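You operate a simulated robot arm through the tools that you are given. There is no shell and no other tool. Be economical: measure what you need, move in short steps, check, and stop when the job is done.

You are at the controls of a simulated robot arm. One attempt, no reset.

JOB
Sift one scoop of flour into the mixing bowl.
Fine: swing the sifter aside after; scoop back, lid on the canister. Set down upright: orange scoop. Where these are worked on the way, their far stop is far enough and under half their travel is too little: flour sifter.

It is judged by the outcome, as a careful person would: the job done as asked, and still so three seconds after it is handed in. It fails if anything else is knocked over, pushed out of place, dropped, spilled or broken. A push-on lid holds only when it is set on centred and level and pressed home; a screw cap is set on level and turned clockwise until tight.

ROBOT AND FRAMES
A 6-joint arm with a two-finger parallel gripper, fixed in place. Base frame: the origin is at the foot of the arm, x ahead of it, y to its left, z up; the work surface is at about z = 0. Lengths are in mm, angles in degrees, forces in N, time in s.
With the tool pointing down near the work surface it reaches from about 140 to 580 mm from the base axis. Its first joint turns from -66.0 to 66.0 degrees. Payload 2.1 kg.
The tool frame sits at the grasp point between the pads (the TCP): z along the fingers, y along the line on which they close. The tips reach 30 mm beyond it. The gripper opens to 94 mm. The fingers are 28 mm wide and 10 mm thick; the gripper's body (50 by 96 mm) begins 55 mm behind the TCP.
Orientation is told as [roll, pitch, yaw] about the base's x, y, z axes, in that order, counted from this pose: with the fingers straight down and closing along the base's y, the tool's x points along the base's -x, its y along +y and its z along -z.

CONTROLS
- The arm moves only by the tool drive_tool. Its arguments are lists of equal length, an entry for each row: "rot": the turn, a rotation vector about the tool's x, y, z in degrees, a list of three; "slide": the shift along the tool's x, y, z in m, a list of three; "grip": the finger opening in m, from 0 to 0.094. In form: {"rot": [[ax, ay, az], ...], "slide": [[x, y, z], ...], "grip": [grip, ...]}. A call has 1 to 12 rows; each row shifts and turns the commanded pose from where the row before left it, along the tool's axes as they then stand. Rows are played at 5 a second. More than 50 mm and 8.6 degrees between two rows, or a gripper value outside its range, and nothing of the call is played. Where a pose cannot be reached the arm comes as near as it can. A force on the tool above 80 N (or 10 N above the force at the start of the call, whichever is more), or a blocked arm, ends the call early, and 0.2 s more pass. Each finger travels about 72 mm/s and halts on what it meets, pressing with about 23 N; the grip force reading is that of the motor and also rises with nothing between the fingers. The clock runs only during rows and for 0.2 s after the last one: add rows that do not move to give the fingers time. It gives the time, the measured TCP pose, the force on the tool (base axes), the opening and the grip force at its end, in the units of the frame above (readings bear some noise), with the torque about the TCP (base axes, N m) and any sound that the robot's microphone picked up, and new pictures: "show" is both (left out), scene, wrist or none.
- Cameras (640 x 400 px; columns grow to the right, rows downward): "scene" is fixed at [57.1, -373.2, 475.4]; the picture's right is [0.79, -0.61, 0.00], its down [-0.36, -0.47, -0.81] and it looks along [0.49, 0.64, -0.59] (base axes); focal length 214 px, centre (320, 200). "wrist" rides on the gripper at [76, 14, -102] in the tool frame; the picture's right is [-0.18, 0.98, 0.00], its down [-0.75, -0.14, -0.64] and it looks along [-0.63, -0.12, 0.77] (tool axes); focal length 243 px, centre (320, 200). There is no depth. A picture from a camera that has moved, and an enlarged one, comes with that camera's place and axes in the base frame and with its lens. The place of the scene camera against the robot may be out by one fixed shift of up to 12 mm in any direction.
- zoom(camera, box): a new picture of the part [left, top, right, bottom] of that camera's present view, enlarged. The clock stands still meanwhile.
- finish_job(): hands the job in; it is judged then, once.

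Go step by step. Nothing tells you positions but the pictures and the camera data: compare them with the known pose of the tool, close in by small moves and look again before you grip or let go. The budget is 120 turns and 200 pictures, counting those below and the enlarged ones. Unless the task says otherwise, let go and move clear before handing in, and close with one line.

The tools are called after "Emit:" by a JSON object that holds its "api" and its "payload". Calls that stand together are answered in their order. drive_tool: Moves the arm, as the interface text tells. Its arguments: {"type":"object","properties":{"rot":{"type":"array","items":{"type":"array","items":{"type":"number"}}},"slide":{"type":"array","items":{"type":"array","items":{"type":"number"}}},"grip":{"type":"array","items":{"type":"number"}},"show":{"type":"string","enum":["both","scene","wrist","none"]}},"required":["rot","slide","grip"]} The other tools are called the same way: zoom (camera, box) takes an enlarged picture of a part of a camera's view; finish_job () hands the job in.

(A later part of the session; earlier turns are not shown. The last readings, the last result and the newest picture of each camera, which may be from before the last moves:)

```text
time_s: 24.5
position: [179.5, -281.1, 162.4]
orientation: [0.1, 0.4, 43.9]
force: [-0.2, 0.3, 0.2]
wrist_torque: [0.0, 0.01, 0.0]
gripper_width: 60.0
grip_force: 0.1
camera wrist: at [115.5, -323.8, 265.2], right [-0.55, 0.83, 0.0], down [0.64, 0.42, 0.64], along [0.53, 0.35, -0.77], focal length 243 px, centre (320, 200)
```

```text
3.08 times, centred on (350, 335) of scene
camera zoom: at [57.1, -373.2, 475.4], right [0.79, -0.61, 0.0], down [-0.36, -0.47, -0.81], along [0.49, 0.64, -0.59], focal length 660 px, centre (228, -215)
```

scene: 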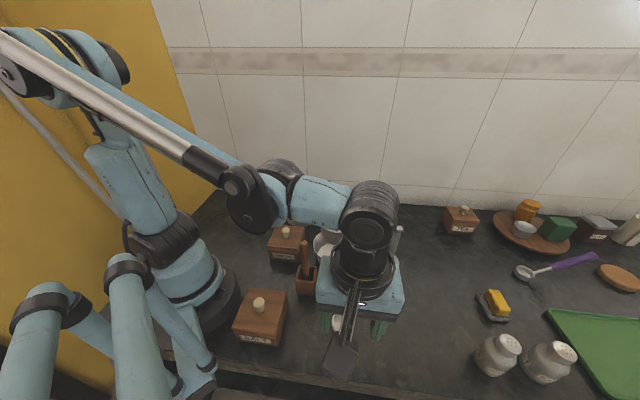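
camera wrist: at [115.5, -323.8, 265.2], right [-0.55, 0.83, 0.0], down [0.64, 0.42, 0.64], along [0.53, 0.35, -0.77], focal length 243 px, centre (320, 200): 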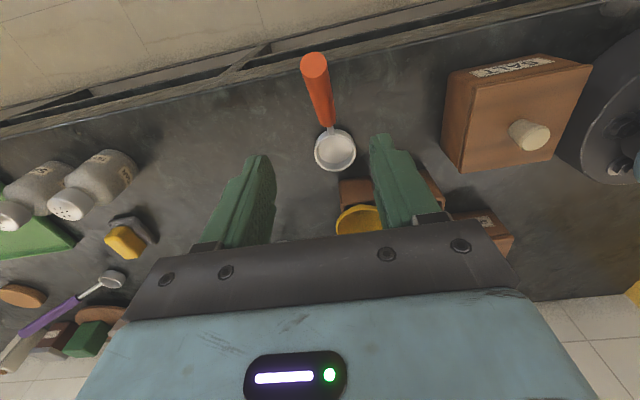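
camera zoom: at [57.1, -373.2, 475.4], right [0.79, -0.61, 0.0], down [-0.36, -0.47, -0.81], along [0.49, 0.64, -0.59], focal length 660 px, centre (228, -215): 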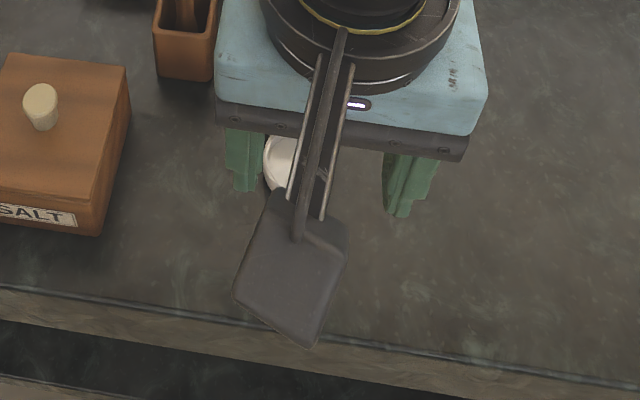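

Emit:
{"api": "drive_tool", "payload": {"rot": [[0, 0, 0], [0, 0, 0], [0, 0, 0]], "slide": [[0.021, 0.0048, 0.02], [0, 0, 0.035], [0, 0, 0]], "grip": [0.06, 0.06, 0.06], "show": "wrist"}}

```text
time_s: 25.3
position: [160.9, -292.1, 105.5]
orientation: [0.2, 0.3, 43.9]
force: [0.3, 0.9, 0.2]
wrist_torque: [0.0, -0.02, 0.01]
gripper_width: 60.1
grip_force: 0.2
camera wrist: at [97.6, -335.5, 207.5], right [-0.55, 0.83, 0.0], down [0.64, 0.42, 0.64], along [0.53, 0.35, -0.77], focal length 243 px, centre (320, 200)
```

wrist: 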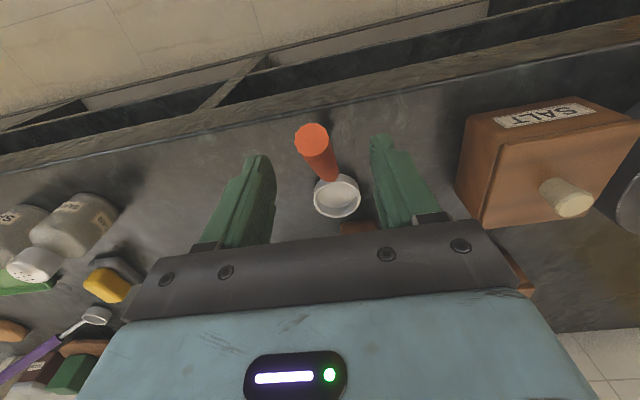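

Emit:
{"api": "drive_tool", "payload": {"rot": [[0, 0, -1.5], [0, 0, 0], [0, 0, 0], [0, 0, 0], [0, 0, 0], [0, 0, 0], [0, 0, 0]], "slide": [[0, 0, 0.015], [0, 0, 0.016], [0, 0, 0], [0, 0, 0], [0, 0, 0], [0, 0, 0], [0, 0, 0]], "grip": [0.06, 0.06, 0.06, 0.04, 0.025, 0.01, 0.01]}}

```text
time_s: 26.9
position: [163.3, -293.2, 74.2]
orientation: [0.1, 0.4, 45.5]
force: [-0.2, -0.2, -0.8]
wrist_torque: [-0.07, 0.04, -0.02]
gripper_width: 19.9
grip_force: 23.2
camera wrist: at [99.4, -336.9, 176.9], right [-0.57, 0.82, 0.0], down [0.63, 0.44, 0.64], along [0.52, 0.37, -0.77], focal length 243 px, centre (320, 200)
```

scene: 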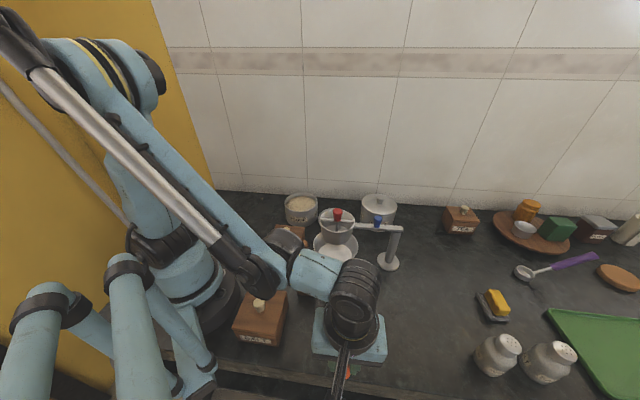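
wrist: 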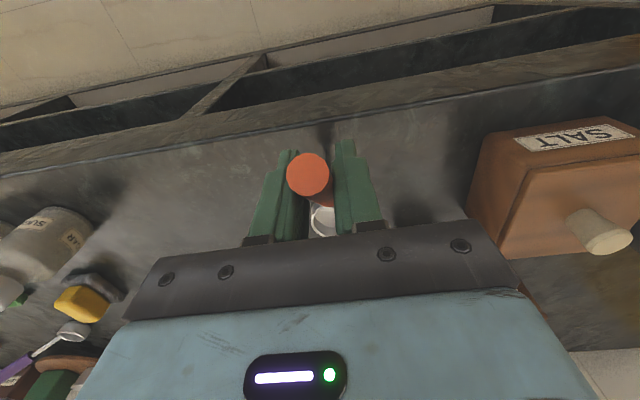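

Gripped firmly (home pose TCP (163.3,-293.2,74.2), yaw 45.5). I'll lift it and check.

Emit:
{"api": "drive_tool", "payload": {"rot": [[0, 0, 0], [0, 0, 0], [0, 0, 0], [0, 0, 0], [0, 0, 0], [0, 0, 0]], "slide": [[0, 0, -0.01], [0, 0, -0.04], [0, 0, -0.05], [0, 0, -0.05], [0, 0, -0.045], [0, 0, 0]], "grip": [0.01, 0.01, 0.01, 0.01, 0.01, 0.01]}}

Emit:
{"api": "zoom", "payload": {"camera": "scene", "box": [290, 150, 460, 330]}}

```text
time_s: 28.3
position: [161.9, -288.1, 269.4]
orientation: [0.1, 0.3, 45.5]
force: [-0.1, 0.0, -1.1]
wrist_torque: [-0.05, 0.08, 0.0]
gripper_width: 20.0
grip_force: 22.6
camera wrist: at [98.5, -333.1, 372.1], right [-0.57, 0.82, 0.0], down [0.63, 0.44, 0.64], along [0.52, 0.37, -0.77], focal length 243 px, centre (320, 200)
```

scene: 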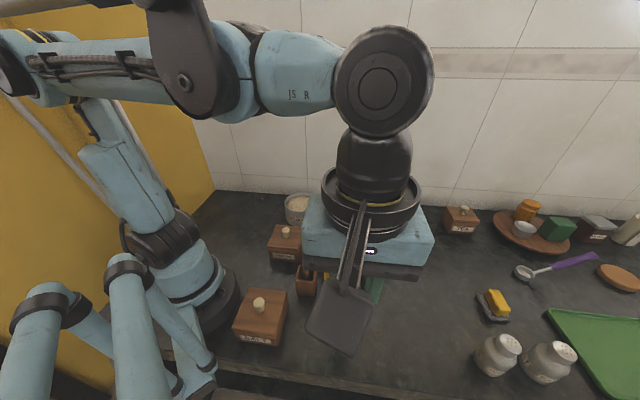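
wrist: 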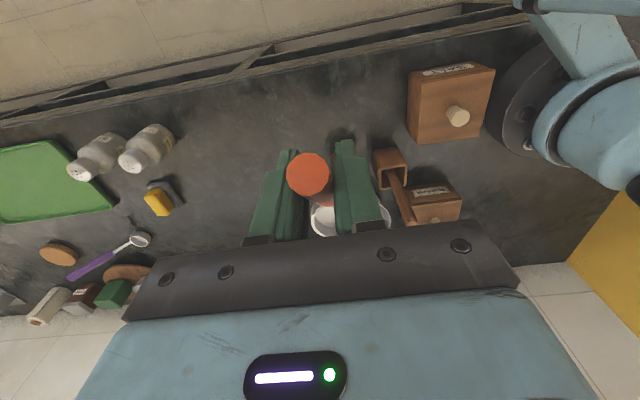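

```text
2.22 times, centred on (375, 240) of scene
camera zoom: at [57.1, -373.2, 475.4], right [0.79, -0.61, 0.0], down [-0.36, -0.47, -0.81], along [0.49, 0.64, -0.59], focal length 477 px, centre (198, 111)
```

zoom: 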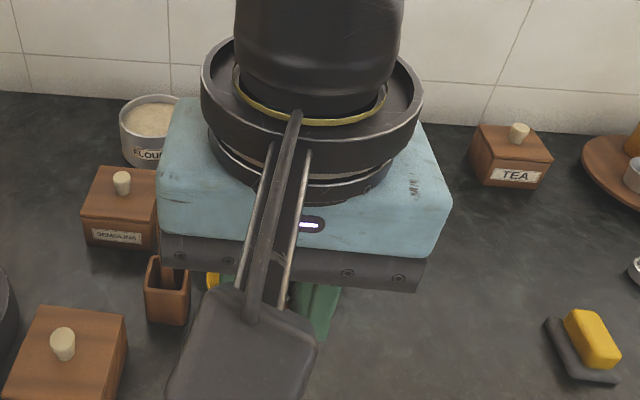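

The scoop is held. I'll carry it high over to the flour canister.

Emit:
{"api": "drive_tool", "payload": {"rot": [[0, 0, 0], [0, 0, 0], [0, 0, 0], [0, 0, 0], [0, 0, 0], [0, 0, 0], [0, 0, 0], [0, 0, 0], [0, 0, 0], [0, 0, 0], [0, 0, 0]], "slide": [[-0.034, 0.0154, 0], [-0.034, 0.0154, 0], [-0.034, 0.0154, 0], [-0.034, 0.0154, 0], [-0.034, 0.0154, 0], [-0.034, 0.0154, 0], [-0.034, 0.0154, 0], [-0.034, 0.0154, 0], [-0.034, 0.0154, 0], [-0.034, 0.0154, 0.02], [0, 0, 0.02]], "grip": [0.01, 0.01, 0.01, 0.01, 0.01, 0.01, 0.01, 0.01, 0.01, 0.01, 0.01]}}

Emit:
{"api": "zoom", "payload": {"camera": "scene", "box": [240, 120, 370, 250]}}

```text
time_s: 30.7
position: [289.2, 59.5, 226.3]
orientation: [0.0, 0.3, 45.6]
force: [-0.2, -0.6, -0.9]
wrist_torque: [-0.03, 0.03, -0.01]
gripper_width: 20.2
grip_force: 22.5
camera wrist: at [227.2, 14.1, 329.5], right [-0.57, 0.82, 0.0], down [0.63, 0.44, 0.64], along [0.52, 0.37, -0.77], focal length 243 px, centre (320, 200)
```

scene: 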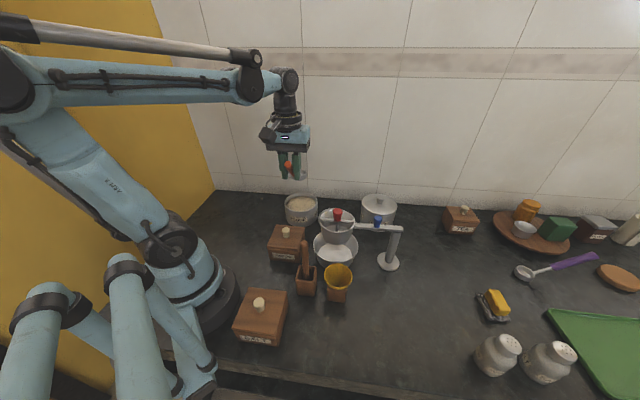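
wrist: 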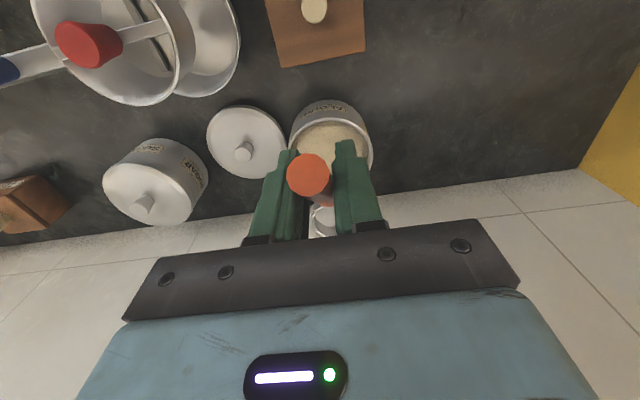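

```text
3.08 times, centred on (305, 185) of scene
camera zoom: at [57.2, -373.2, 475.4], right [0.79, -0.61, 0.0], down [-0.36, -0.47, -0.81], along [0.49, 0.64, -0.59], focal length 660 px, centre (366, 246)
```

zoom: 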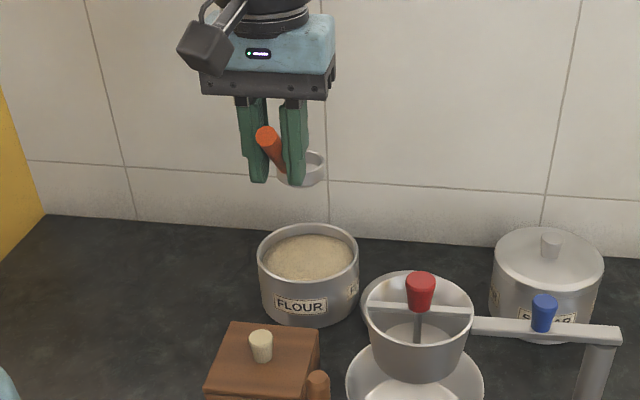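

The empty scoop is over the canister. I'll pitch it forward 35° above the flour and check before dipping.

Emit:
{"api": "drive_tool", "payload": {"rot": [[0, 7, 0], [0, 7, 0], [0, 7, 0], [0, 7, 0], [0, 7, 0], [0, 0, 0]], "slide": [[-0.0088, -0.002, 0.0075], [-0.0097, 0, 0.0064], [-0.0104, 0, 0.0052], [-0.0109, 0, 0.0039], [-0.0113, 0, 0.0025], [0, 0, 0]], "grip": [0.01, 0.01, 0.01, 0.01, 0.01, 0.01]}}

Emit:
{"api": "zoom", "payload": {"camera": "scene", "box": [240, 120, 370, 250]}}

```text
time_s: 32.1
position: [315.0, 83.6, 197.8]
orientation: [-0.1, 27.7, 45.6]
force: [-0.2, -0.4, 0.6]
wrist_torque: [-0.04, 0.03, -0.01]
gripper_width: 20.0
grip_force: 22.8
out of reach, approached as far as the arm can: row 5
camera wrist: at [292.5, 79.4, 323.4], right [-0.59, 0.8, -0.09], down [0.78, 0.59, 0.22], along [0.23, 0.06, -0.97], focal length 243 px, centre (320, 200)
```

scene: 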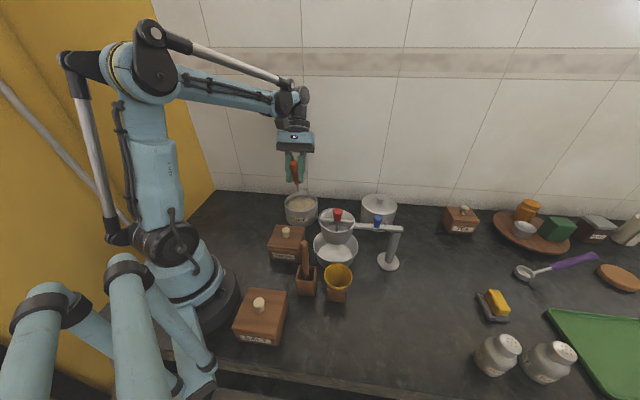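
wrist: 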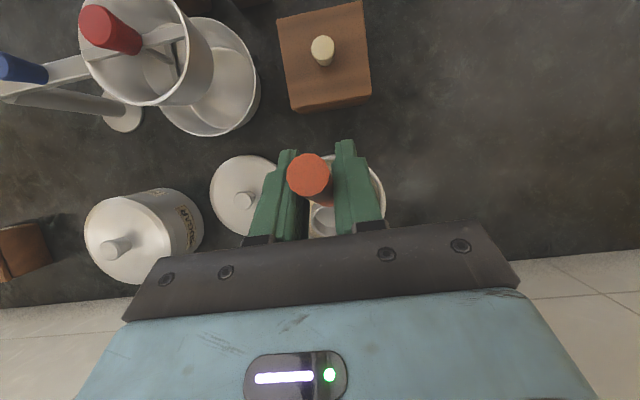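

```text
3.08 times, centred on (305, 185) of scene
camera zoom: at [57.1, -373.2, 475.4], right [0.79, -0.61, 0.0], down [-0.36, -0.47, -0.81], along [0.49, 0.64, -0.59], focal length 660 px, centre (366, 246)
```

zoom: 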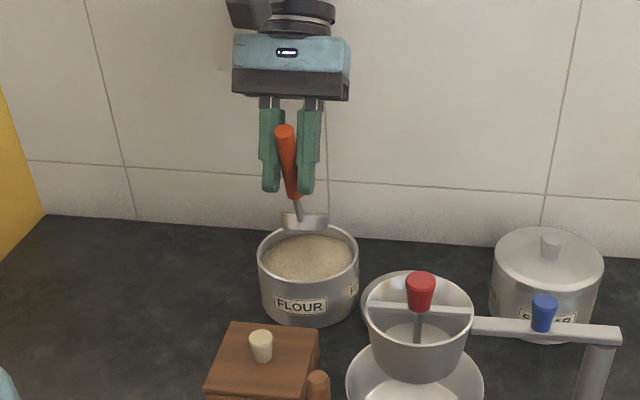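

Wrist tilt is limited to about 28° here, which is enough. I'll plunge into the flour.

Emit:
{"api": "drive_tool", "payload": {"rot": [[0, 0, 0], [0, 0, 0], [0, 0, 0], [0, 0, 0], [0, 0, 0]], "slide": [[-0.0084, 0, 0.0159], [-0.0084, 0, 0.0159], [-0.0084, 0, 0.0159], [-0.0084, 0, 0.0159], [0, 0, 0]], "grip": [0.01, 0.01, 0.01, 0.01, 0.01]}}

Emit:
{"api": "zoom", "payload": {"camera": "scene", "box": [260, 150, 340, 240]}}

```text
time_s: 33.3
position: [317.0, 84.0, 124.9]
orientation: [0.0, 27.8, 45.5]
force: [-0.4, -0.2, -0.3]
wrist_torque: [-0.01, 0.04, 0.02]
gripper_width: 20.0
grip_force: 23.0
camera wrist: at [293.4, 78.9, 251.9], right [-0.59, 0.8, -0.09], down [0.78, 0.59, 0.22], along [0.23, 0.06, -0.97], focal length 243 px, centre (320, 200)
```

scene: 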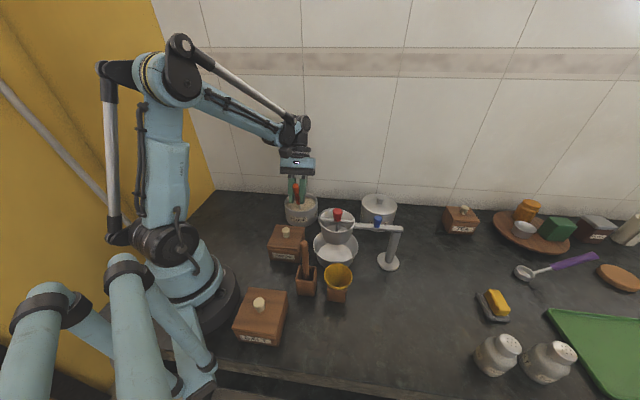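
wrist: 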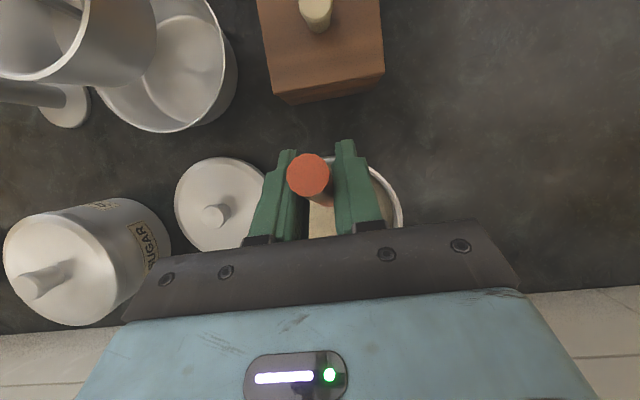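

```text
4.44 times, centred on (300, 195) of scene
camera zoom: at [57.1, -373.2, 475.4], right [0.79, -0.61, 0.0], down [-0.36, -0.47, -0.81], along [0.49, 0.64, -0.59], focal length 953 px, centre (409, 222)
```

zoom: 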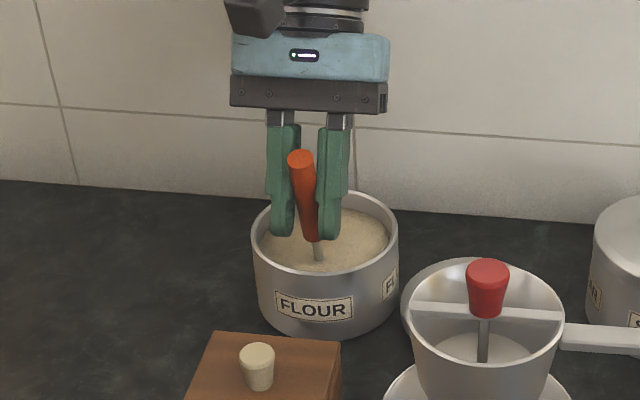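

The scoop is submerged. I'll level it out and lift.

Emit:
{"api": "drive_tool", "payload": {"rot": [[0, -7, 0], [0, -7, 0], [0, -7, 0], [0, -7, 0], [0, 0, 0], [0, 0, 0], [0, 0, 0], [0, 0, 0]], "slide": [[-0.0032, 0, 0.0017], [0.0023, 0, 0.0051], [0.0073, 0, 0.0039], [0.0116, 0, -0.0046], [0, 0, -0.015], [0, 0, -0.025], [0, 0, -0.03], [0, 0, 0]], "grip": [0.01, 0.01, 0.01, 0.01, 0.01, 0.01, 0.01, 0.01]}}

Emit:
{"api": "zoom", "payload": {"camera": "scene", "box": [260, 130, 340, 230]}}

```text
time_s: 35.1
position: [301.9, 65.5, 192.7]
orientation: [0.0, -0.3, 45.6]
force: [0.0, 0.1, -1.0]
wrist_torque: [-0.02, 0.03, -0.03]
gripper_width: 20.5
grip_force: 22.6
camera wrist: at [239.0, 20.9, 294.6], right [-0.57, 0.82, 0.0], down [0.63, 0.44, 0.64], along [0.53, 0.37, -0.76], focal length 243 px, centre (320, 200)
```

scene: 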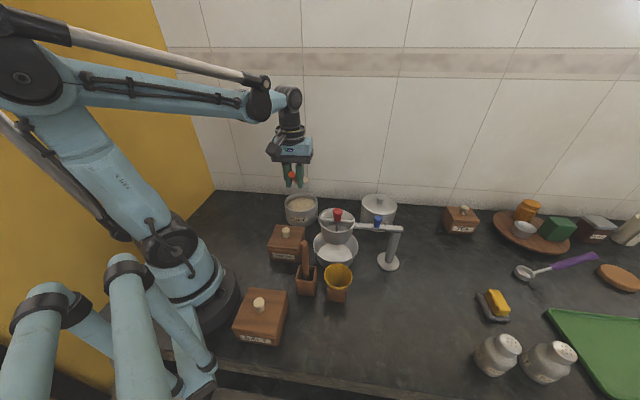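
wrist: 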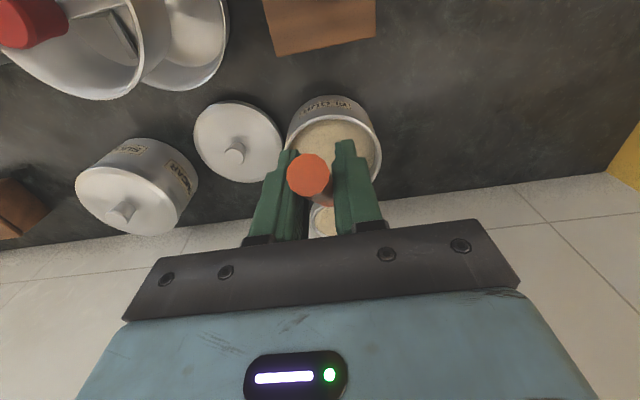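

```text
4.00 times, centred on (300, 180) of scene
camera zoom: at [57.1, -373.2, 475.4], right [0.79, -0.61, 0.0], down [-0.36, -0.47, -0.81], along [0.49, 0.64, -0.59], focal length 858 px, centre (400, 280)
```

zoom: 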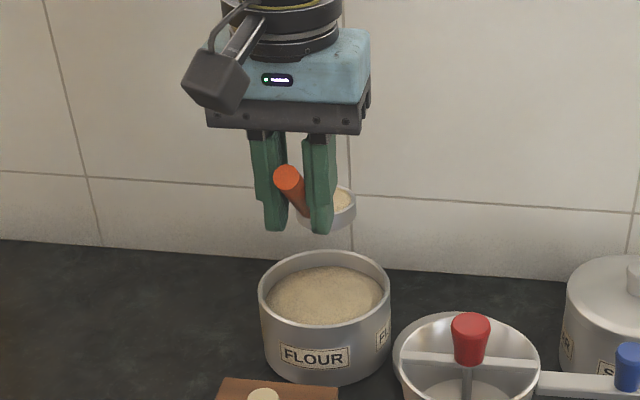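

The scoop holds flour. I'll raise it, then carry it level toward the sifter while turning so I can pitch it forward over the pot.

Emit:
{"api": "drive_tool", "payload": {"rot": [[0, 0, 0], [0, 0, 0], [0, 0, 0], [0, 0, 0]], "slide": [[0, 0, -0.02], [0, 0, -0.025], [0, 0, -0.025], [0, 0, 0]], "grip": [0.01, 0.01, 0.01, 0.01], "show": "none"}}

Emit:
{"api": "drive_tool", "payload": {"rot": [[0, 0, -4.92], [0, 0, -4.92], [0, 0, -4.92], [0, 0, -4.92], [0, 0, -4.92], [0, 0, -4.92], [0, 0, -4.92], [0, 0, -4.92], [0, 0, -4.92], [0, 0, -4.92], [0, 0, -4.92], [0, 0, -4.92]], "slide": [[0.0136, -0.0168, 0], [0.015, -0.0156, 0], [0.0163, -0.0143, 0], [0.0175, -0.0128, 0], [0.0185, -0.0113, 0], [0.0194, -0.0096, 0], [0.0201, -0.0079, 0], [0.0207, -0.0062, 0], [0.0212, -0.0044, 0], [0.0215, -0.0025, 0], [0.0216, -0.0007, 0], [0.0216, 0.0012, 0]], "grip": [0.01, 0.01, 0.01, 0.01, 0.01, 0.01, 0.01, 0.01, 0.01, 0.01, 0.01, 0.01]}}

Emit:
{"api": "zoom", "payload": {"camera": "scene", "box": [280, 140, 430, 280]}}

```text
time_s: 36.1
position: [302.9, 66.0, 262.5]
orientation: [-0.2, -0.2, 45.6]
force: [-0.3, -0.8, -1.3]
wrist_torque: [-0.04, 0.04, 0.02]
gripper_width: 20.4
grip_force: 23.0
```

```text
time_s: 38.7
position: [332.0, -190.9, 259.8]
orientation: [-0.2, 0.0, 104.7]
force: [-0.6, 0.1, -1.2]
wrist_torque: [-0.06, -0.03, 0.0]
gripper_width: 20.2
grip_force: 22.9
camera wrist: at [337.7, -268.3, 363.3], right [-1.0, -0.07, 0.0], down [-0.06, 0.76, 0.64], along [-0.04, 0.64, -0.77], focal length 243 px, centre (320, 200)
```

scene: 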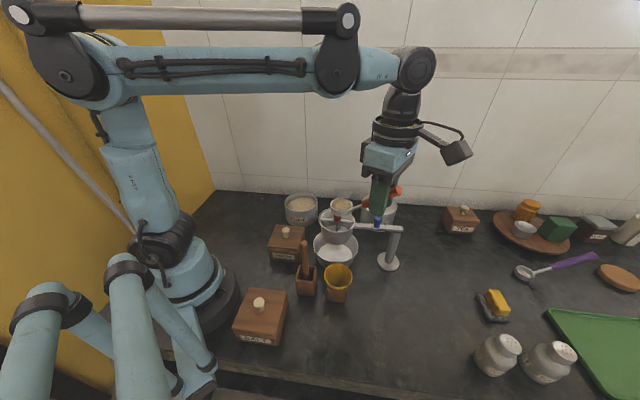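
wrist: 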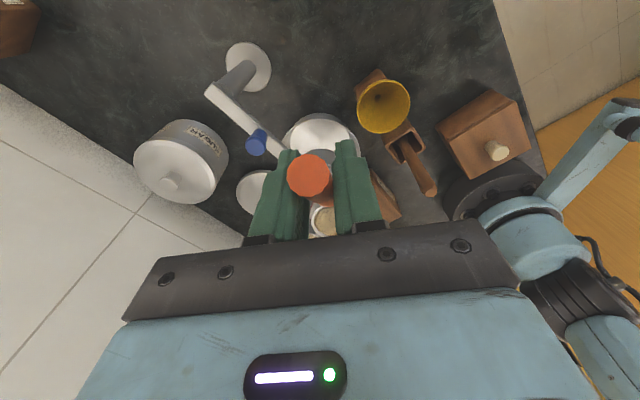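

```text
2.86 times, centred on (355, 210) of scene
camera zoom: at [57.1, -373.2, 475.4], right [0.79, -0.61, 0.0], down [-0.36, -0.47, -0.81], along [0.49, 0.64, -0.59], focal length 613 px, centre (220, 171)
```

zoom: 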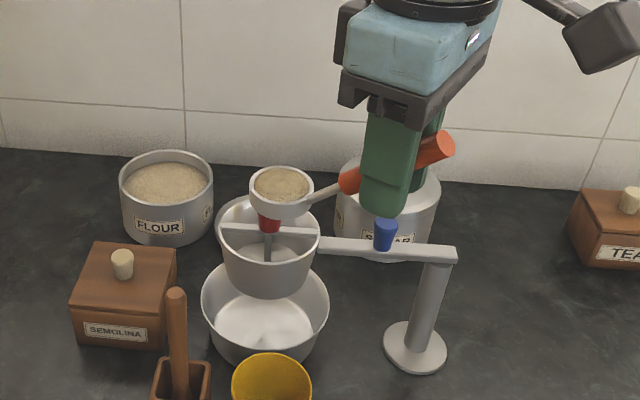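

Scoop is full and above the pot. I'll pitch forward about the scoop bowl, first 28°.

Emit:
{"api": "drive_tool", "payload": {"rot": [[0, 7, 0], [0, 7, 0], [0, 7, 0], [0, 7, 0], [0, 0, 0]], "slide": [[-0.0081, 0, -0.0087], [-0.0081, 0, -0.0087], [-0.0081, 0, -0.0087], [-0.0081, 0, -0.0087], [0, 0, 0]], "grip": [0.01, 0.01, 0.01, 0.01, 0.01], "show": "none"}}

Emit:
{"api": "zoom", "payload": {"camera": "scene", "box": [280, 140, 430, 280]}}

```text
time_s: 39.9
position: [323.0, -154.4, 289.0]
orientation: [-0.2, 28.1, 104.4]
force: [-0.9, -0.6, -1.5]
wrist_torque: [-0.02, 0.01, 0.0]
gripper_width: 20.1
grip_force: 22.7
```

```text
2.86 times, centred on (355, 210) of scene
camera zoom: at [57.1, -373.2, 475.4], right [0.79, -0.61, 0.0], down [-0.36, -0.47, -0.81], along [0.49, 0.64, -0.59], focal length 613 px, centre (220, 171)
```

zoom: 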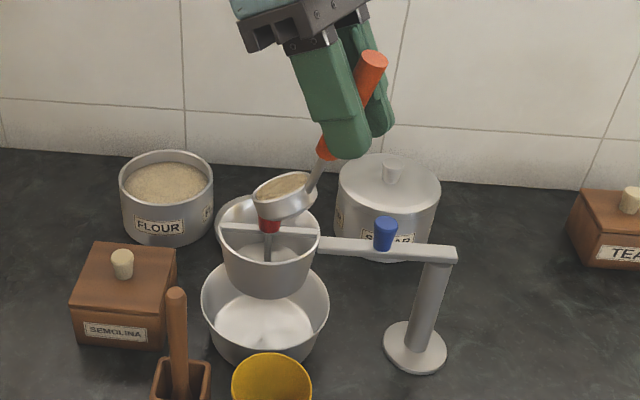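

Emit:
{"api": "drive_tool", "payload": {"rot": [[0, 7, 0], [0, 7, 0], [0, 7, 0], [0, 0, 0]], "slide": [[-0.0081, -0.004, -0.0087], [-0.0081, -0.003, -0.0087], [-0.0081, 0, -0.0087], [0, 0, 0]], "grip": [0.01, 0.01, 0.01, 0.01], "show": "none"}}

Emit:
{"api": "zoom", "payload": {"camera": "scene", "box": [280, 140, 430, 280]}}

```text
time_s: 40.9
position: [321.0, -120.1, 297.7]
orientation: [-0.2, 49.1, 104.4]
force: [-0.1, 0.0, 0.3]
wrist_torque: [0.02, -0.01, 0.0]
gripper_width: 20.1
grip_force: 23.1
```

```text
2.86 times, centred on (355, 210) of scene
camera zoom: at [57.1, -373.2, 475.4], right [0.79, -0.61, 0.0], down [-0.36, -0.47, -0.81], along [0.49, 0.64, -0.59], focal length 613 px, centre (220, 171)
```

zoom: 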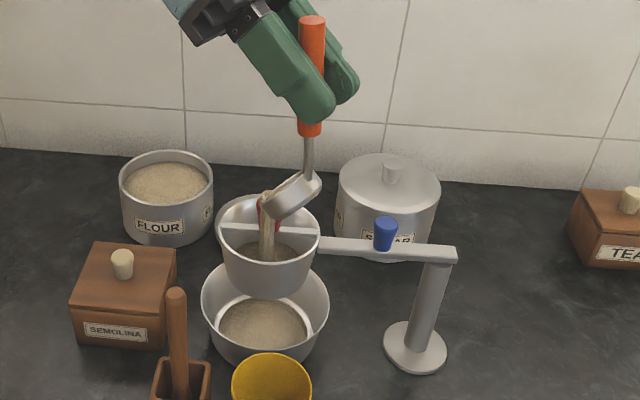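

Flour is streaming into the pot. I'll continue tilting.

Emit:
{"api": "drive_tool", "payload": {"rot": [[0, 7, 0], [0, 7, 0], [0, 7, 0], [0, 0, 0], [0, 0, 0]], "slide": [[-0.0081, 0, -0.0087], [-0.0081, 0, -0.0087], [-0.0081, 0, -0.0087], [0, 0, 0], [0, 0, 0]], "grip": [0.01, 0.01, 0.01, 0.01, 0.01], "show": "none"}}

Emit:
{"api": "zoom", "payload": {"camera": "scene", "box": [280, 140, 430, 280]}}

```text
time_s: 42.1
position: [312.7, -84.5, 291.7]
orientation: [-0.6, 70.0, 104.0]
force: [0.7, 0.7, -0.7]
wrist_torque: [-0.02, 0.01, 0.0]
gripper_width: 20.2
grip_force: 23.0
```

```text
2.86 times, centred on (355, 210) of scene
camera zoom: at [57.1, -373.2, 475.4], right [0.79, -0.61, 0.0], down [-0.36, -0.47, -0.81], along [0.49, 0.64, -0.59], focal length 613 px, centre (220, 171)
```

zoom: 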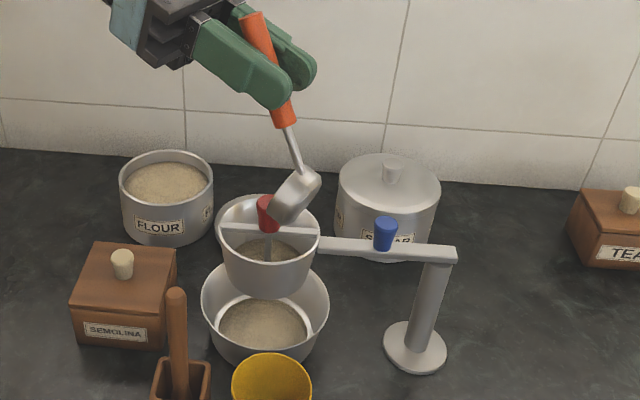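

Emit:
{"api": "drive_tool", "payload": {"rot": [[0, 7, 0], [0, 7, 0], [0, 0, 0], [0, 0, 0], [0, 0, 0]], "slide": [[-0.0081, 0, -0.0087], [-0.0081, 0, -0.0087], [0, 0, 0], [0, 0, 0], [0, 0, 0]], "grip": [0.01, 0.01, 0.01, 0.01, 0.01]}}

Emit:
{"api": "zoom", "payload": {"camera": "scene", "box": [290, 170, 400, 280]}}

```text
time_s: 43.3
position: [308.3, -65.5, 282.0]
orientation: [-1.9, 84.0, 102.7]
force: [-0.2, -0.5, -1.5]
wrist_torque: [0.02, -0.02, 0.01]
gripper_width: 20.2
grip_force: 23.3
camera wrist: at [271.2, 22.1, 368.3], right [-0.96, -0.23, -0.19], down [-0.04, 0.73, -0.68], along [0.29, -0.64, -0.71], focal length 243 px, centre (320, 200)
```

scene: 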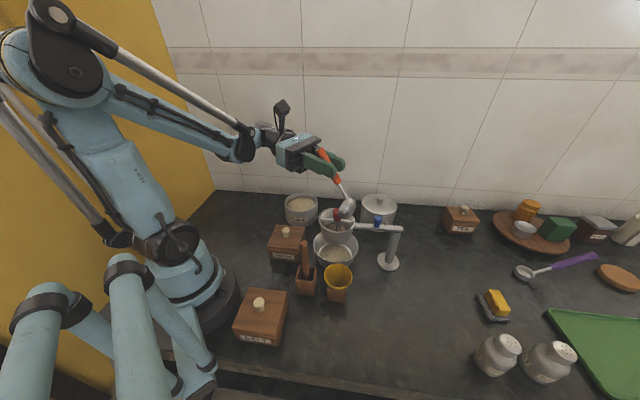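
wrist: 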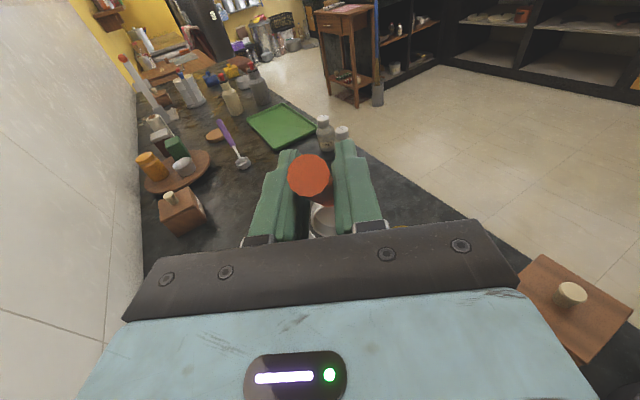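

```text
3.64 times, centred on (345, 225) of scene
camera zoom: at [57.1, -373.2, 475.4], right [0.79, -0.61, 0.0], down [-0.36, -0.47, -0.81], along [0.49, 0.64, -0.59], focal length 780 px, centre (229, 109)
```

zoom: 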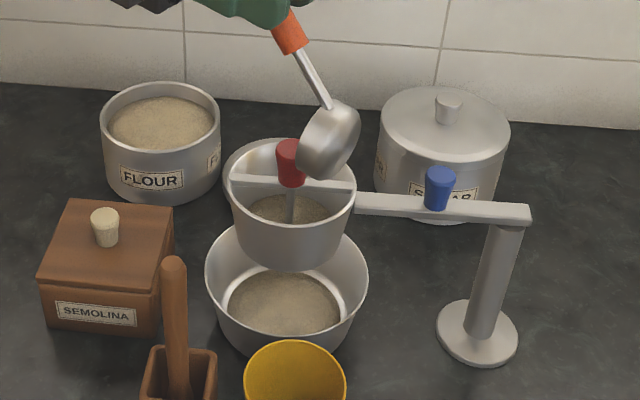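

The scoop is emptied into the sifter. I'll reverse the tilt back to level.

Emit:
{"api": "drive_tool", "payload": {"rot": [[0, -7, 0], [0, -7, 0], [0, -7, 0], [0, -7, 0], [0, -7, 0], [0, -7, 0], [0, -7, 0], [0, -7, 0], [0, -7, 0], [0, -7, 0], [0, -7, 0], [0, -7, 0]], "slide": [[0.007, 0, 0.0096], [0.007, 0, 0.0096], [0.007, 0, 0.0096], [0.007, 0, 0.0096], [0.007, 0, 0.0096], [0.007, 0, 0.0096], [0.007, 0, 0.0096], [0.007, 0, 0.0096], [0.007, 0, 0.0096], [0.007, 0, 0.0096], [0.007, 0, 0.0096], [0.007, 0, 0.0096]], "grip": [0.01, 0.01, 0.01, 0.01, 0.01, 0.01, 0.01, 0.01, 0.01, 0.01, 0.01, 0.01]}}

Emit:
{"api": "zoom", "payload": {"camera": "scene", "box": [290, 170, 400, 280]}}

```text
time_s: 45.9
position: [339.7, -188.5, 262.8]
orientation: [0.0, -0.2, 104.7]
force: [-0.4, 0.7, -1.0]
wrist_torque: [-0.06, -0.06, 0.01]
gripper_width: 20.2
grip_force: 23.3
camera wrist: at [345.2, -266.8, 364.6], right [-1.0, -0.07, 0.0], down [-0.06, 0.76, 0.64], along [-0.04, 0.64, -0.76], focal length 243 px, centre (320, 200)
```

scene: 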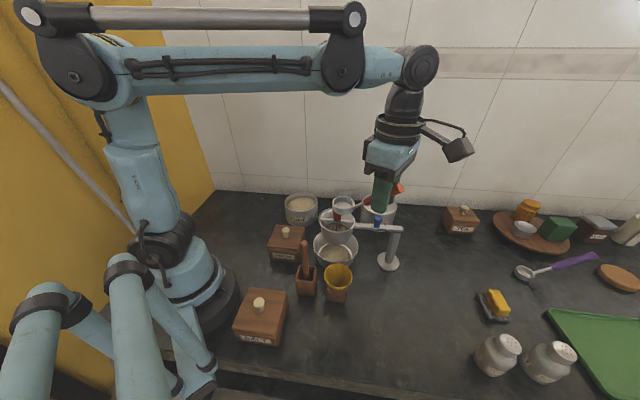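
wrist: 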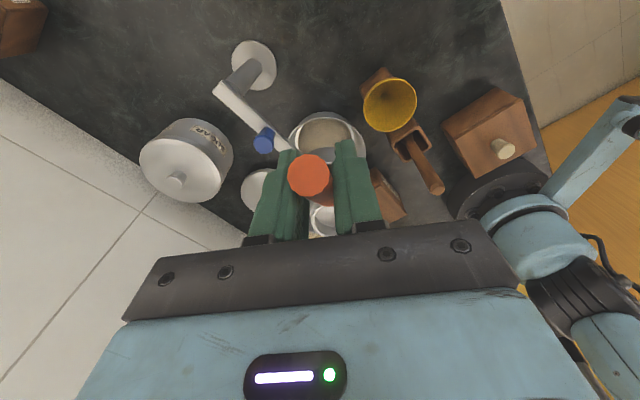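

```text
3.64 times, centred on (345, 225) of scene
camera zoom: at [57.1, -373.2, 475.4], right [0.79, -0.61, 0.0], down [-0.36, -0.47, -0.81], along [0.49, 0.64, -0.59], focal length 780 px, centre (229, 109)
```

zoom: 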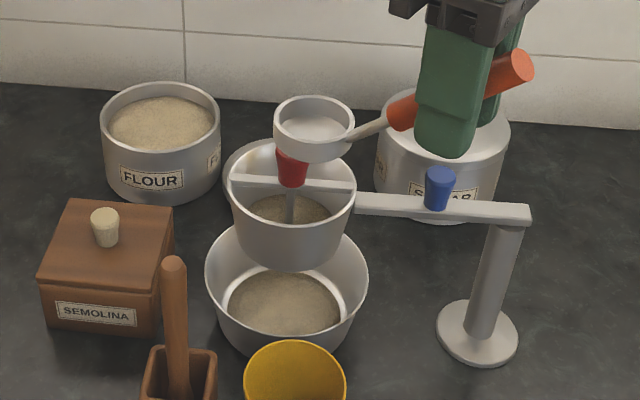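

The scoop is empty and the pot holds flour. I'll bring the scoop back to its home spot.

Emit:
{"api": "drive_tool", "payload": {"rot": [[0, 0, 4.93], [0, 0, 4.93], [0, 0, 4.93], [0, 0, 4.93], [0, 0, 4.93], [0, 0, 4.93], [0, 0, 4.93], [0, 0, 4.93], [0, 0, 4.93], [0, 0, 4.93], [0, 0, 4.93], [0, 0, 4.93]], "slide": [[0.0047, 0.0164, 0], [0.0061, 0.016, 0], [0.0075, 0.0154, 0], [0.0087, 0.0147, 0], [0.01, 0.0139, 0], [0.0112, 0.013, 0], [0.0122, 0.012, 0], [0.0132, 0.0109, 0], [0.0141, 0.0097, 0], [0.0149, 0.0085, 0], [0.0155, 0.0071, 0], [0.0161, 0.0058, 0]], "grip": [0.01, 0.01, 0.01, 0.01, 0.01, 0.01, 0.01, 0.01, 0.01, 0.01, 0.01, 0.01], "show": "wrist"}}

```text
time_s: 48.5
position: [163.4, -293.3, 259.8]
orientation: [-0.1, -0.2, 45.5]
force: [0.2, 0.2, -1.0]
wrist_torque: [-0.07, 0.06, -0.02]
gripper_width: 20.3
grip_force: 23.1
camera wrist: at [100.0, -337.1, 362.4], right [-0.57, 0.82, 0.0], down [0.63, 0.44, 0.64], along [0.53, 0.37, -0.76], focal length 243 px, centre (320, 200)
```

wrist: 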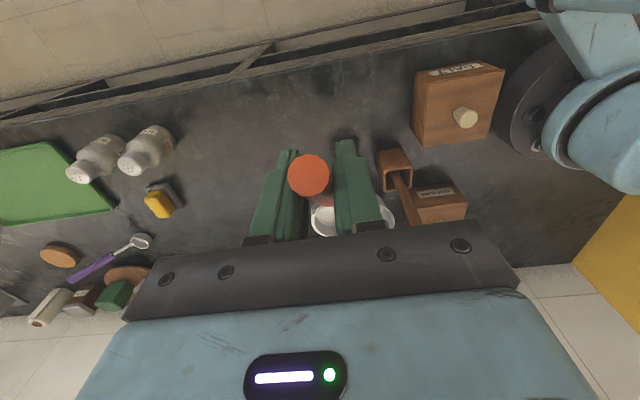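

Emit:
{"api": "drive_tool", "payload": {"rot": [[0, 0, 0], [0, 0, 0], [0, 0, 0], [0, 0, 0], [0, 0, 0], [0, 0, 0], [0, 0, 0]], "slide": [[0, 0, 0.04], [0, 0, 0.045], [0, 0, 0.045], [0, 0, 0.03], [0, 0, 0.015], [0, 0, 0], [0, 0, 0]], "grip": [0.01, 0.01, 0.01, 0.01, 0.01, 0.01, 0.01], "show": "none"}}

Emit:
{"api": "drive_tool", "payload": {"rot": [[0, 0, 0], [0, 0, 0], [0, 0, 0]], "slide": [[0, 0, 0.004], [0, 0, 0.003], [0, 0, 0]], "grip": [0.01, 0.01, 0.01], "show": "none"}}

```text
time_s: 50.1
position: [165.2, -290.2, 82.7]
orientation: [-0.1, -0.2, 45.5]
force: [-0.8, 0.3, -0.8]
wrist_torque: [-0.02, 0.03, 0.03]
gripper_width: 20.1
grip_force: 22.8
```

```text
time_s: 50.9
position: [163.7, -291.9, 77.6]
orientation: [-0.1, -0.2, 45.5]
force: [-0.7, -0.5, -0.6]
wrist_torque: [-0.04, 0.02, -0.02]
gripper_width: 20.2
grip_force: 22.4
```

Emit:
{"api": "drive_tool", "payload": {"rot": [[0, 0, 0], [0, 0, 0], [0, 0, 0]], "slide": [[0, 0, 0.002], [0, 0, 0.0015], [0, 0, 0]], "grip": [0.01, 0.01, 0.01]}}

```text
time_s: 51.7
position: [163.6, -291.4, 74.8]
orientation: [-0.1, -0.2, 45.4]
force: [-2.0, -2.8, 9.5]
wrist_torque: [0.31, -0.3, 0.01]
gripper_width: 20.4
grip_force: 23.5
camera wrist: at [100.7, -337.1, 176.9], right [-0.57, 0.82, 0.0], down [0.63, 0.44, 0.64], along [0.53, 0.37, -0.76], focal length 243 px, centre (320, 200)
```

scene: 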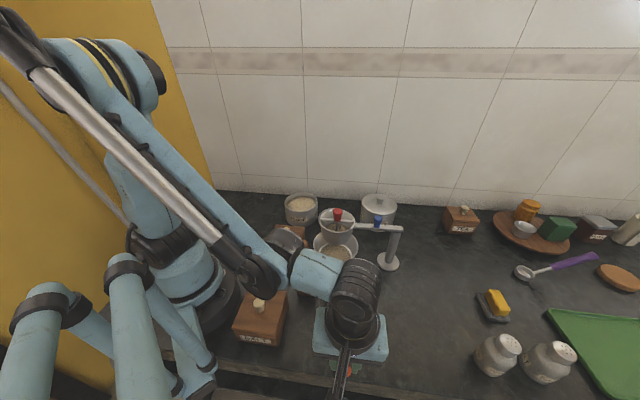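
wrist: 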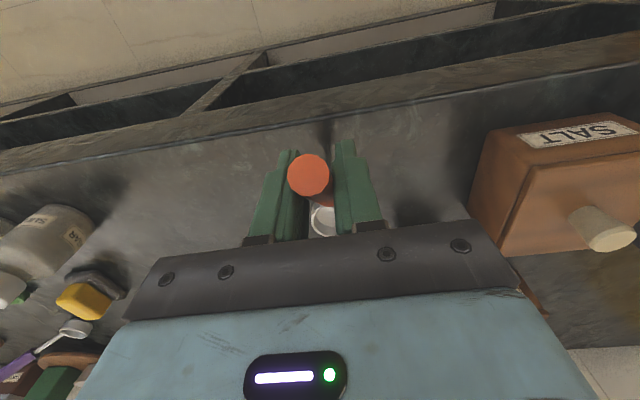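

Contact at the home height. I'll open gently and rise clear.

Emit:
{"api": "drive_tool", "payload": {"rot": [[0, 0, 0], [0, 0, 0], [0, 0, 0], [0, 0, 0], [0, 0, 0], [0, 0, 0], [0, 0, 0], [0, 0, 0]], "slide": [[0, 0, 0], [0, 0, 0], [0, 0, 0], [0, 0, -0.03], [0, 0, -0.045], [0, 0, -0.045], [0, 0, -0.045], [0, 0, 0]], "grip": [0.024, 0.04, 0.06, 0.06, 0.06, 0.06, 0.06, 0.06]}}

```text
time_s: 53.5
position: [163.5, -294.5, 240.3]
orientation: [-0.2, -0.1, 45.6]
force: [0.6, 0.1, 0.4]
wrist_torque: [0.0, 0.01, 0.0]
gripper_width: 60.1
grip_force: 0.1
camera wrist: at [99.7, -339.4, 344.1], right [-0.57, 0.82, 0.0], down [0.63, 0.44, 0.64], along [0.53, 0.37, -0.76], focal length 243 px, centre (320, 200)
```

scene: 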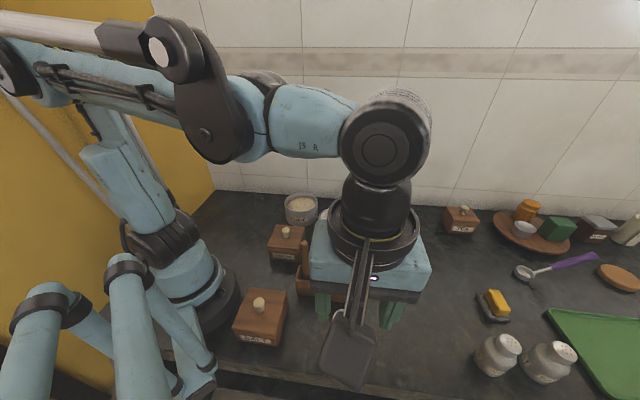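
wrist: 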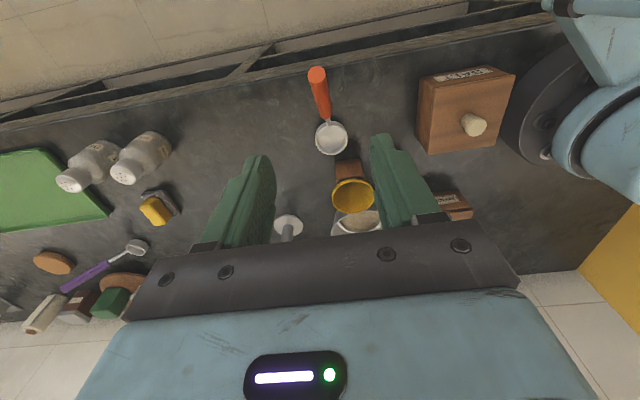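

The scoop is back. Next is the red crank at about (324,-85,155); I'll move above it.

Emit:
{"api": "drive_tool", "payload": {"rot": [[0, 0, 0], [0, 0, 0], [0, 0, 0], [0, 0, 0], [0, 0, 0], [0, 0, 0], [0, 0, 8], [0, 0, 8], [0, 0, 8], [0, 0, 8], [0, 0, 8], [0, 0, 5.5]], "slide": [[-0.0437, 0.0053, 0], [-0.0437, 0.0053, 0], [-0.0437, 0.0053, 0], [-0.0437, 0.0053, 0], [-0.0437, 0.0053, 0], [-0.0437, 0.0053, 0], [0, 0, 0], [0, 0, 0], [0, 0, 0], [0, 0, 0], [0, 0, 0], [0, 0, 0]], "grip": [0.06, 0.06, 0.06, 0.06, 0.06, 0.06, 0.06, 0.06, 0.06, 0.06, 0.06, 0.06]}}

Emit:
{"api": "zoom", "payload": {"camera": "scene", "box": [290, 190, 400, 390]}}

```text
time_s: 56.1
position: [322.8, -84.2, 242.4]
orientation: [0.0, -0.2, -0.3]
force: [0.3, -0.2, 0.5]
wrist_torque: [0.01, -0.03, -0.01]
gripper_width: 60.2
grip_force: 0.0
camera wrist: at [247.9, -70.2, 344.4], right [0.19, 0.98, 0.0], down [0.75, -0.14, 0.64], along [0.63, -0.12, -0.76], focal length 243 px, centre (320, 200)
```

scene: 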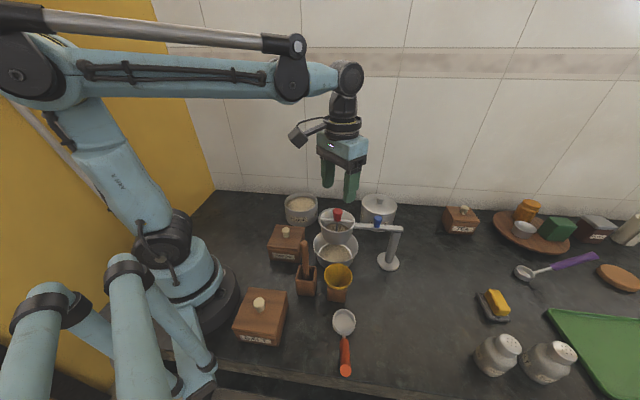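
wrist: 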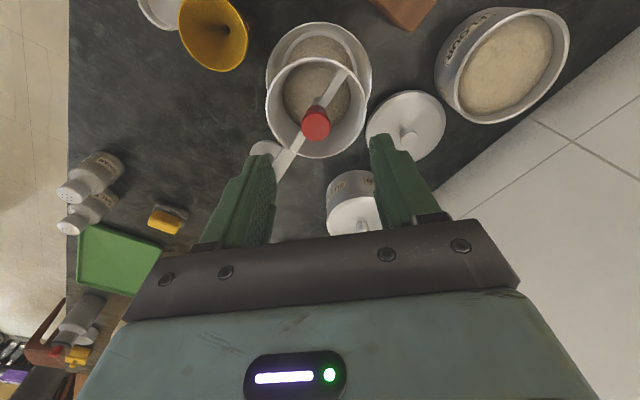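

```text
2.00 times, centred on (345, 290) of scene
camera zoom: at [57.1, -373.2, 475.4], right [0.79, -0.61, 0.0], down [-0.36, -0.47, -0.81], along [0.49, 0.64, -0.59], focal length 429 px, centre (270, 20)
```

zoom: 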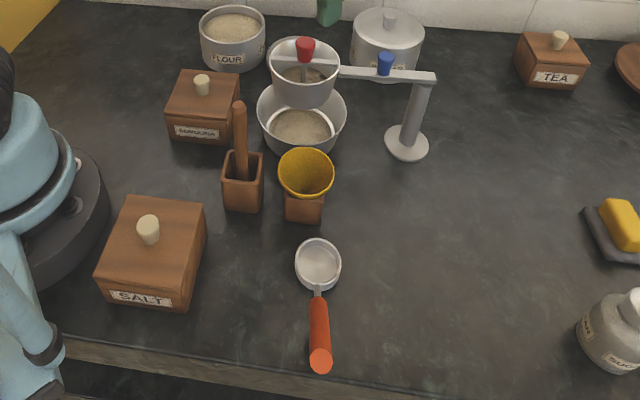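

Emit:
{"api": "drive_tool", "payload": {"rot": [[0, 0, 0], [0, 0, 0], [0, 0, 0]], "slide": [[0.001, -0.0034, 0.03], [0, 0, 0.03], [0, 0, 0]], "grip": [0.05, 0.05, 0.05], "show": "wrist"}}

Emit:
{"api": "zoom", "payload": {"camera": "scene", "box": [290, 170, 390, 270]}}

```text
time_s: 56.9
position: [323.3, -87.5, 182.8]
orientation: [0.1, -0.2, 0.0]
force: [0.8, -0.3, 0.7]
wrist_torque: [0.03, 0.0, 0.02]
gripper_width: 50.3
grip_force: 0.1
camera wrist: at [246.6, -74.4, 284.7], right [0.18, 0.98, 0.0], down [0.75, -0.14, 0.64], along [0.63, -0.12, -0.76], focal length 243 px, centre (320, 200)
```

wrist: 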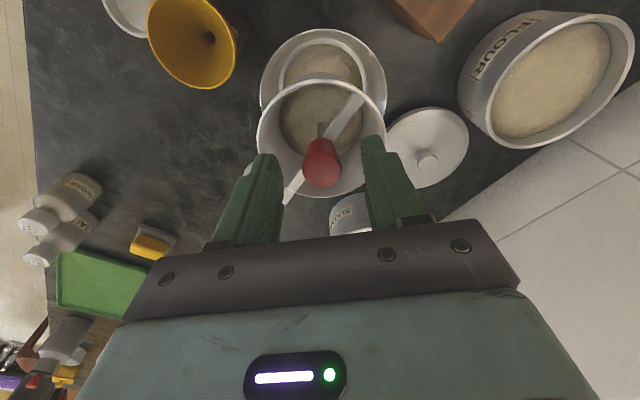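

```text
4.00 times, centred on (340, 220) of scene
camera zoom: at [57.1, -373.2, 475.4], right [0.79, -0.61, 0.0], down [-0.36, -0.47, -0.81], along [0.49, 0.64, -0.59], focal length 858 px, centre (240, 120)
```

zoom: 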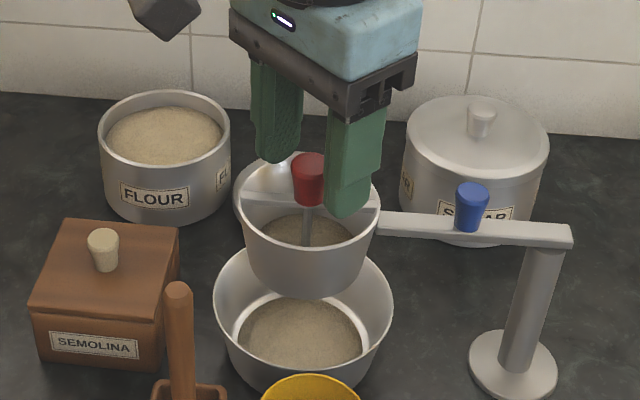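

Emit:
{"api": "drive_tool", "payload": {"rot": [[0, 0, 0], [0, 0, 0], [0, 0, 0], [0, 0, 0], [0, 0, 0]], "slide": [[0, 0, 0.009], [0, 0, 0], [0, 0, 0], [0, 0, 0], [0, 0, 0]], "grip": [0.05, 0.04, 0.03, 0.015, 0.015], "show": "wrist"}}

Emit:
{"api": "zoom", "payload": {"camera": "scene", "box": [290, 170, 390, 270]}}

```text
time_s: 58.1
position: [322.5, -86.7, 173.8]
orientation: [0.1, -0.2, 0.0]
force: [2.0, -1.4, -4.0]
wrist_torque: [-0.02, -0.03, 0.08]
gripper_width: 22.2
grip_force: 45.0
camera wrist: at [246.3, -73.3, 275.7], right [0.18, 0.98, 0.0], down [0.75, -0.14, 0.64], along [0.63, -0.12, -0.76], focal length 243 px, centre (320, 200)
```

wrist: 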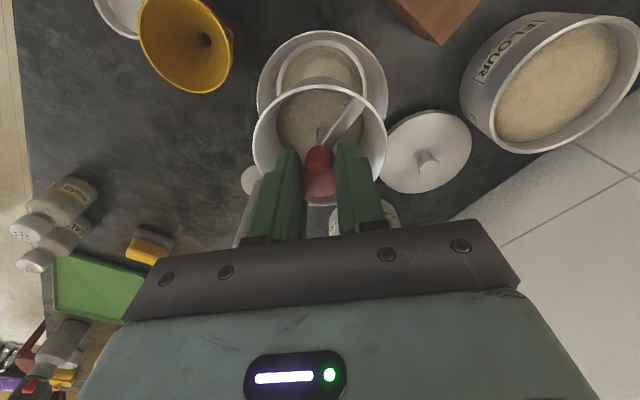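

```text
4.00 times, centred on (340, 220) of scene
camera zoom: at [57.2, -373.3, 475.4], right [0.79, -0.61, 0.0], down [-0.36, -0.47, -0.81], along [0.49, 0.64, -0.59], focal length 858 px, centre (240, 120)
```

zoom: 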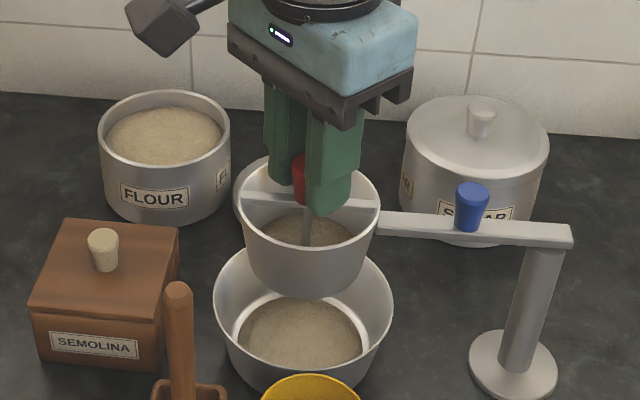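

Gripped the crank knob. I'll twist clockwise in small steps and watch the torque.

Emit:
{"api": "drive_tool", "payload": {"rot": [[0, 0, 8], [0, 0, 8], [0, 0, 8], [0, 0, 8]], "slide": [[0, 0, 0], [0, 0, 0], [0, 0, 0], [0, 0, 0]], "grip": [0.015, 0.015, 0.015, 0.015], "show": "none"}}

Emit:
{"api": "zoom", "payload": {"camera": "scene", "box": [290, 170, 390, 270]}}

```text
time_s: 59.1
position: [322.2, -86.3, 172.8]
orientation: [0.2, -0.1, -32.1]
force: [0.9, 4.0, 4.3]
wrist_torque: [0.0, -0.01, 0.44]
gripper_width: 22.5
grip_force: 45.2
```

```text
4.00 times, centred on (340, 220) of scene
camera zoom: at [57.1, -373.2, 475.4], right [0.79, -0.61, 0.0], down [-0.36, -0.47, -0.81], along [0.49, 0.64, -0.59], focal length 858 px, centre (240, 120)
```

zoom: 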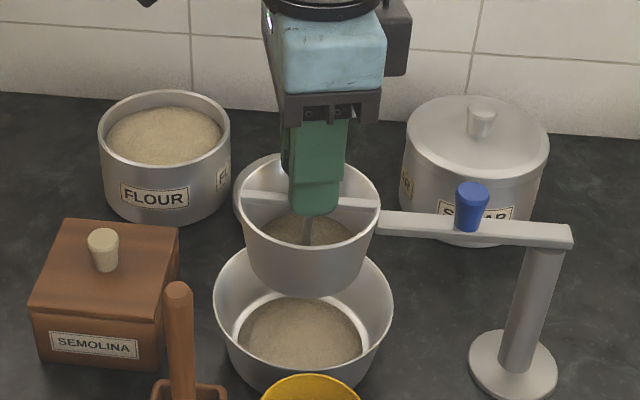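

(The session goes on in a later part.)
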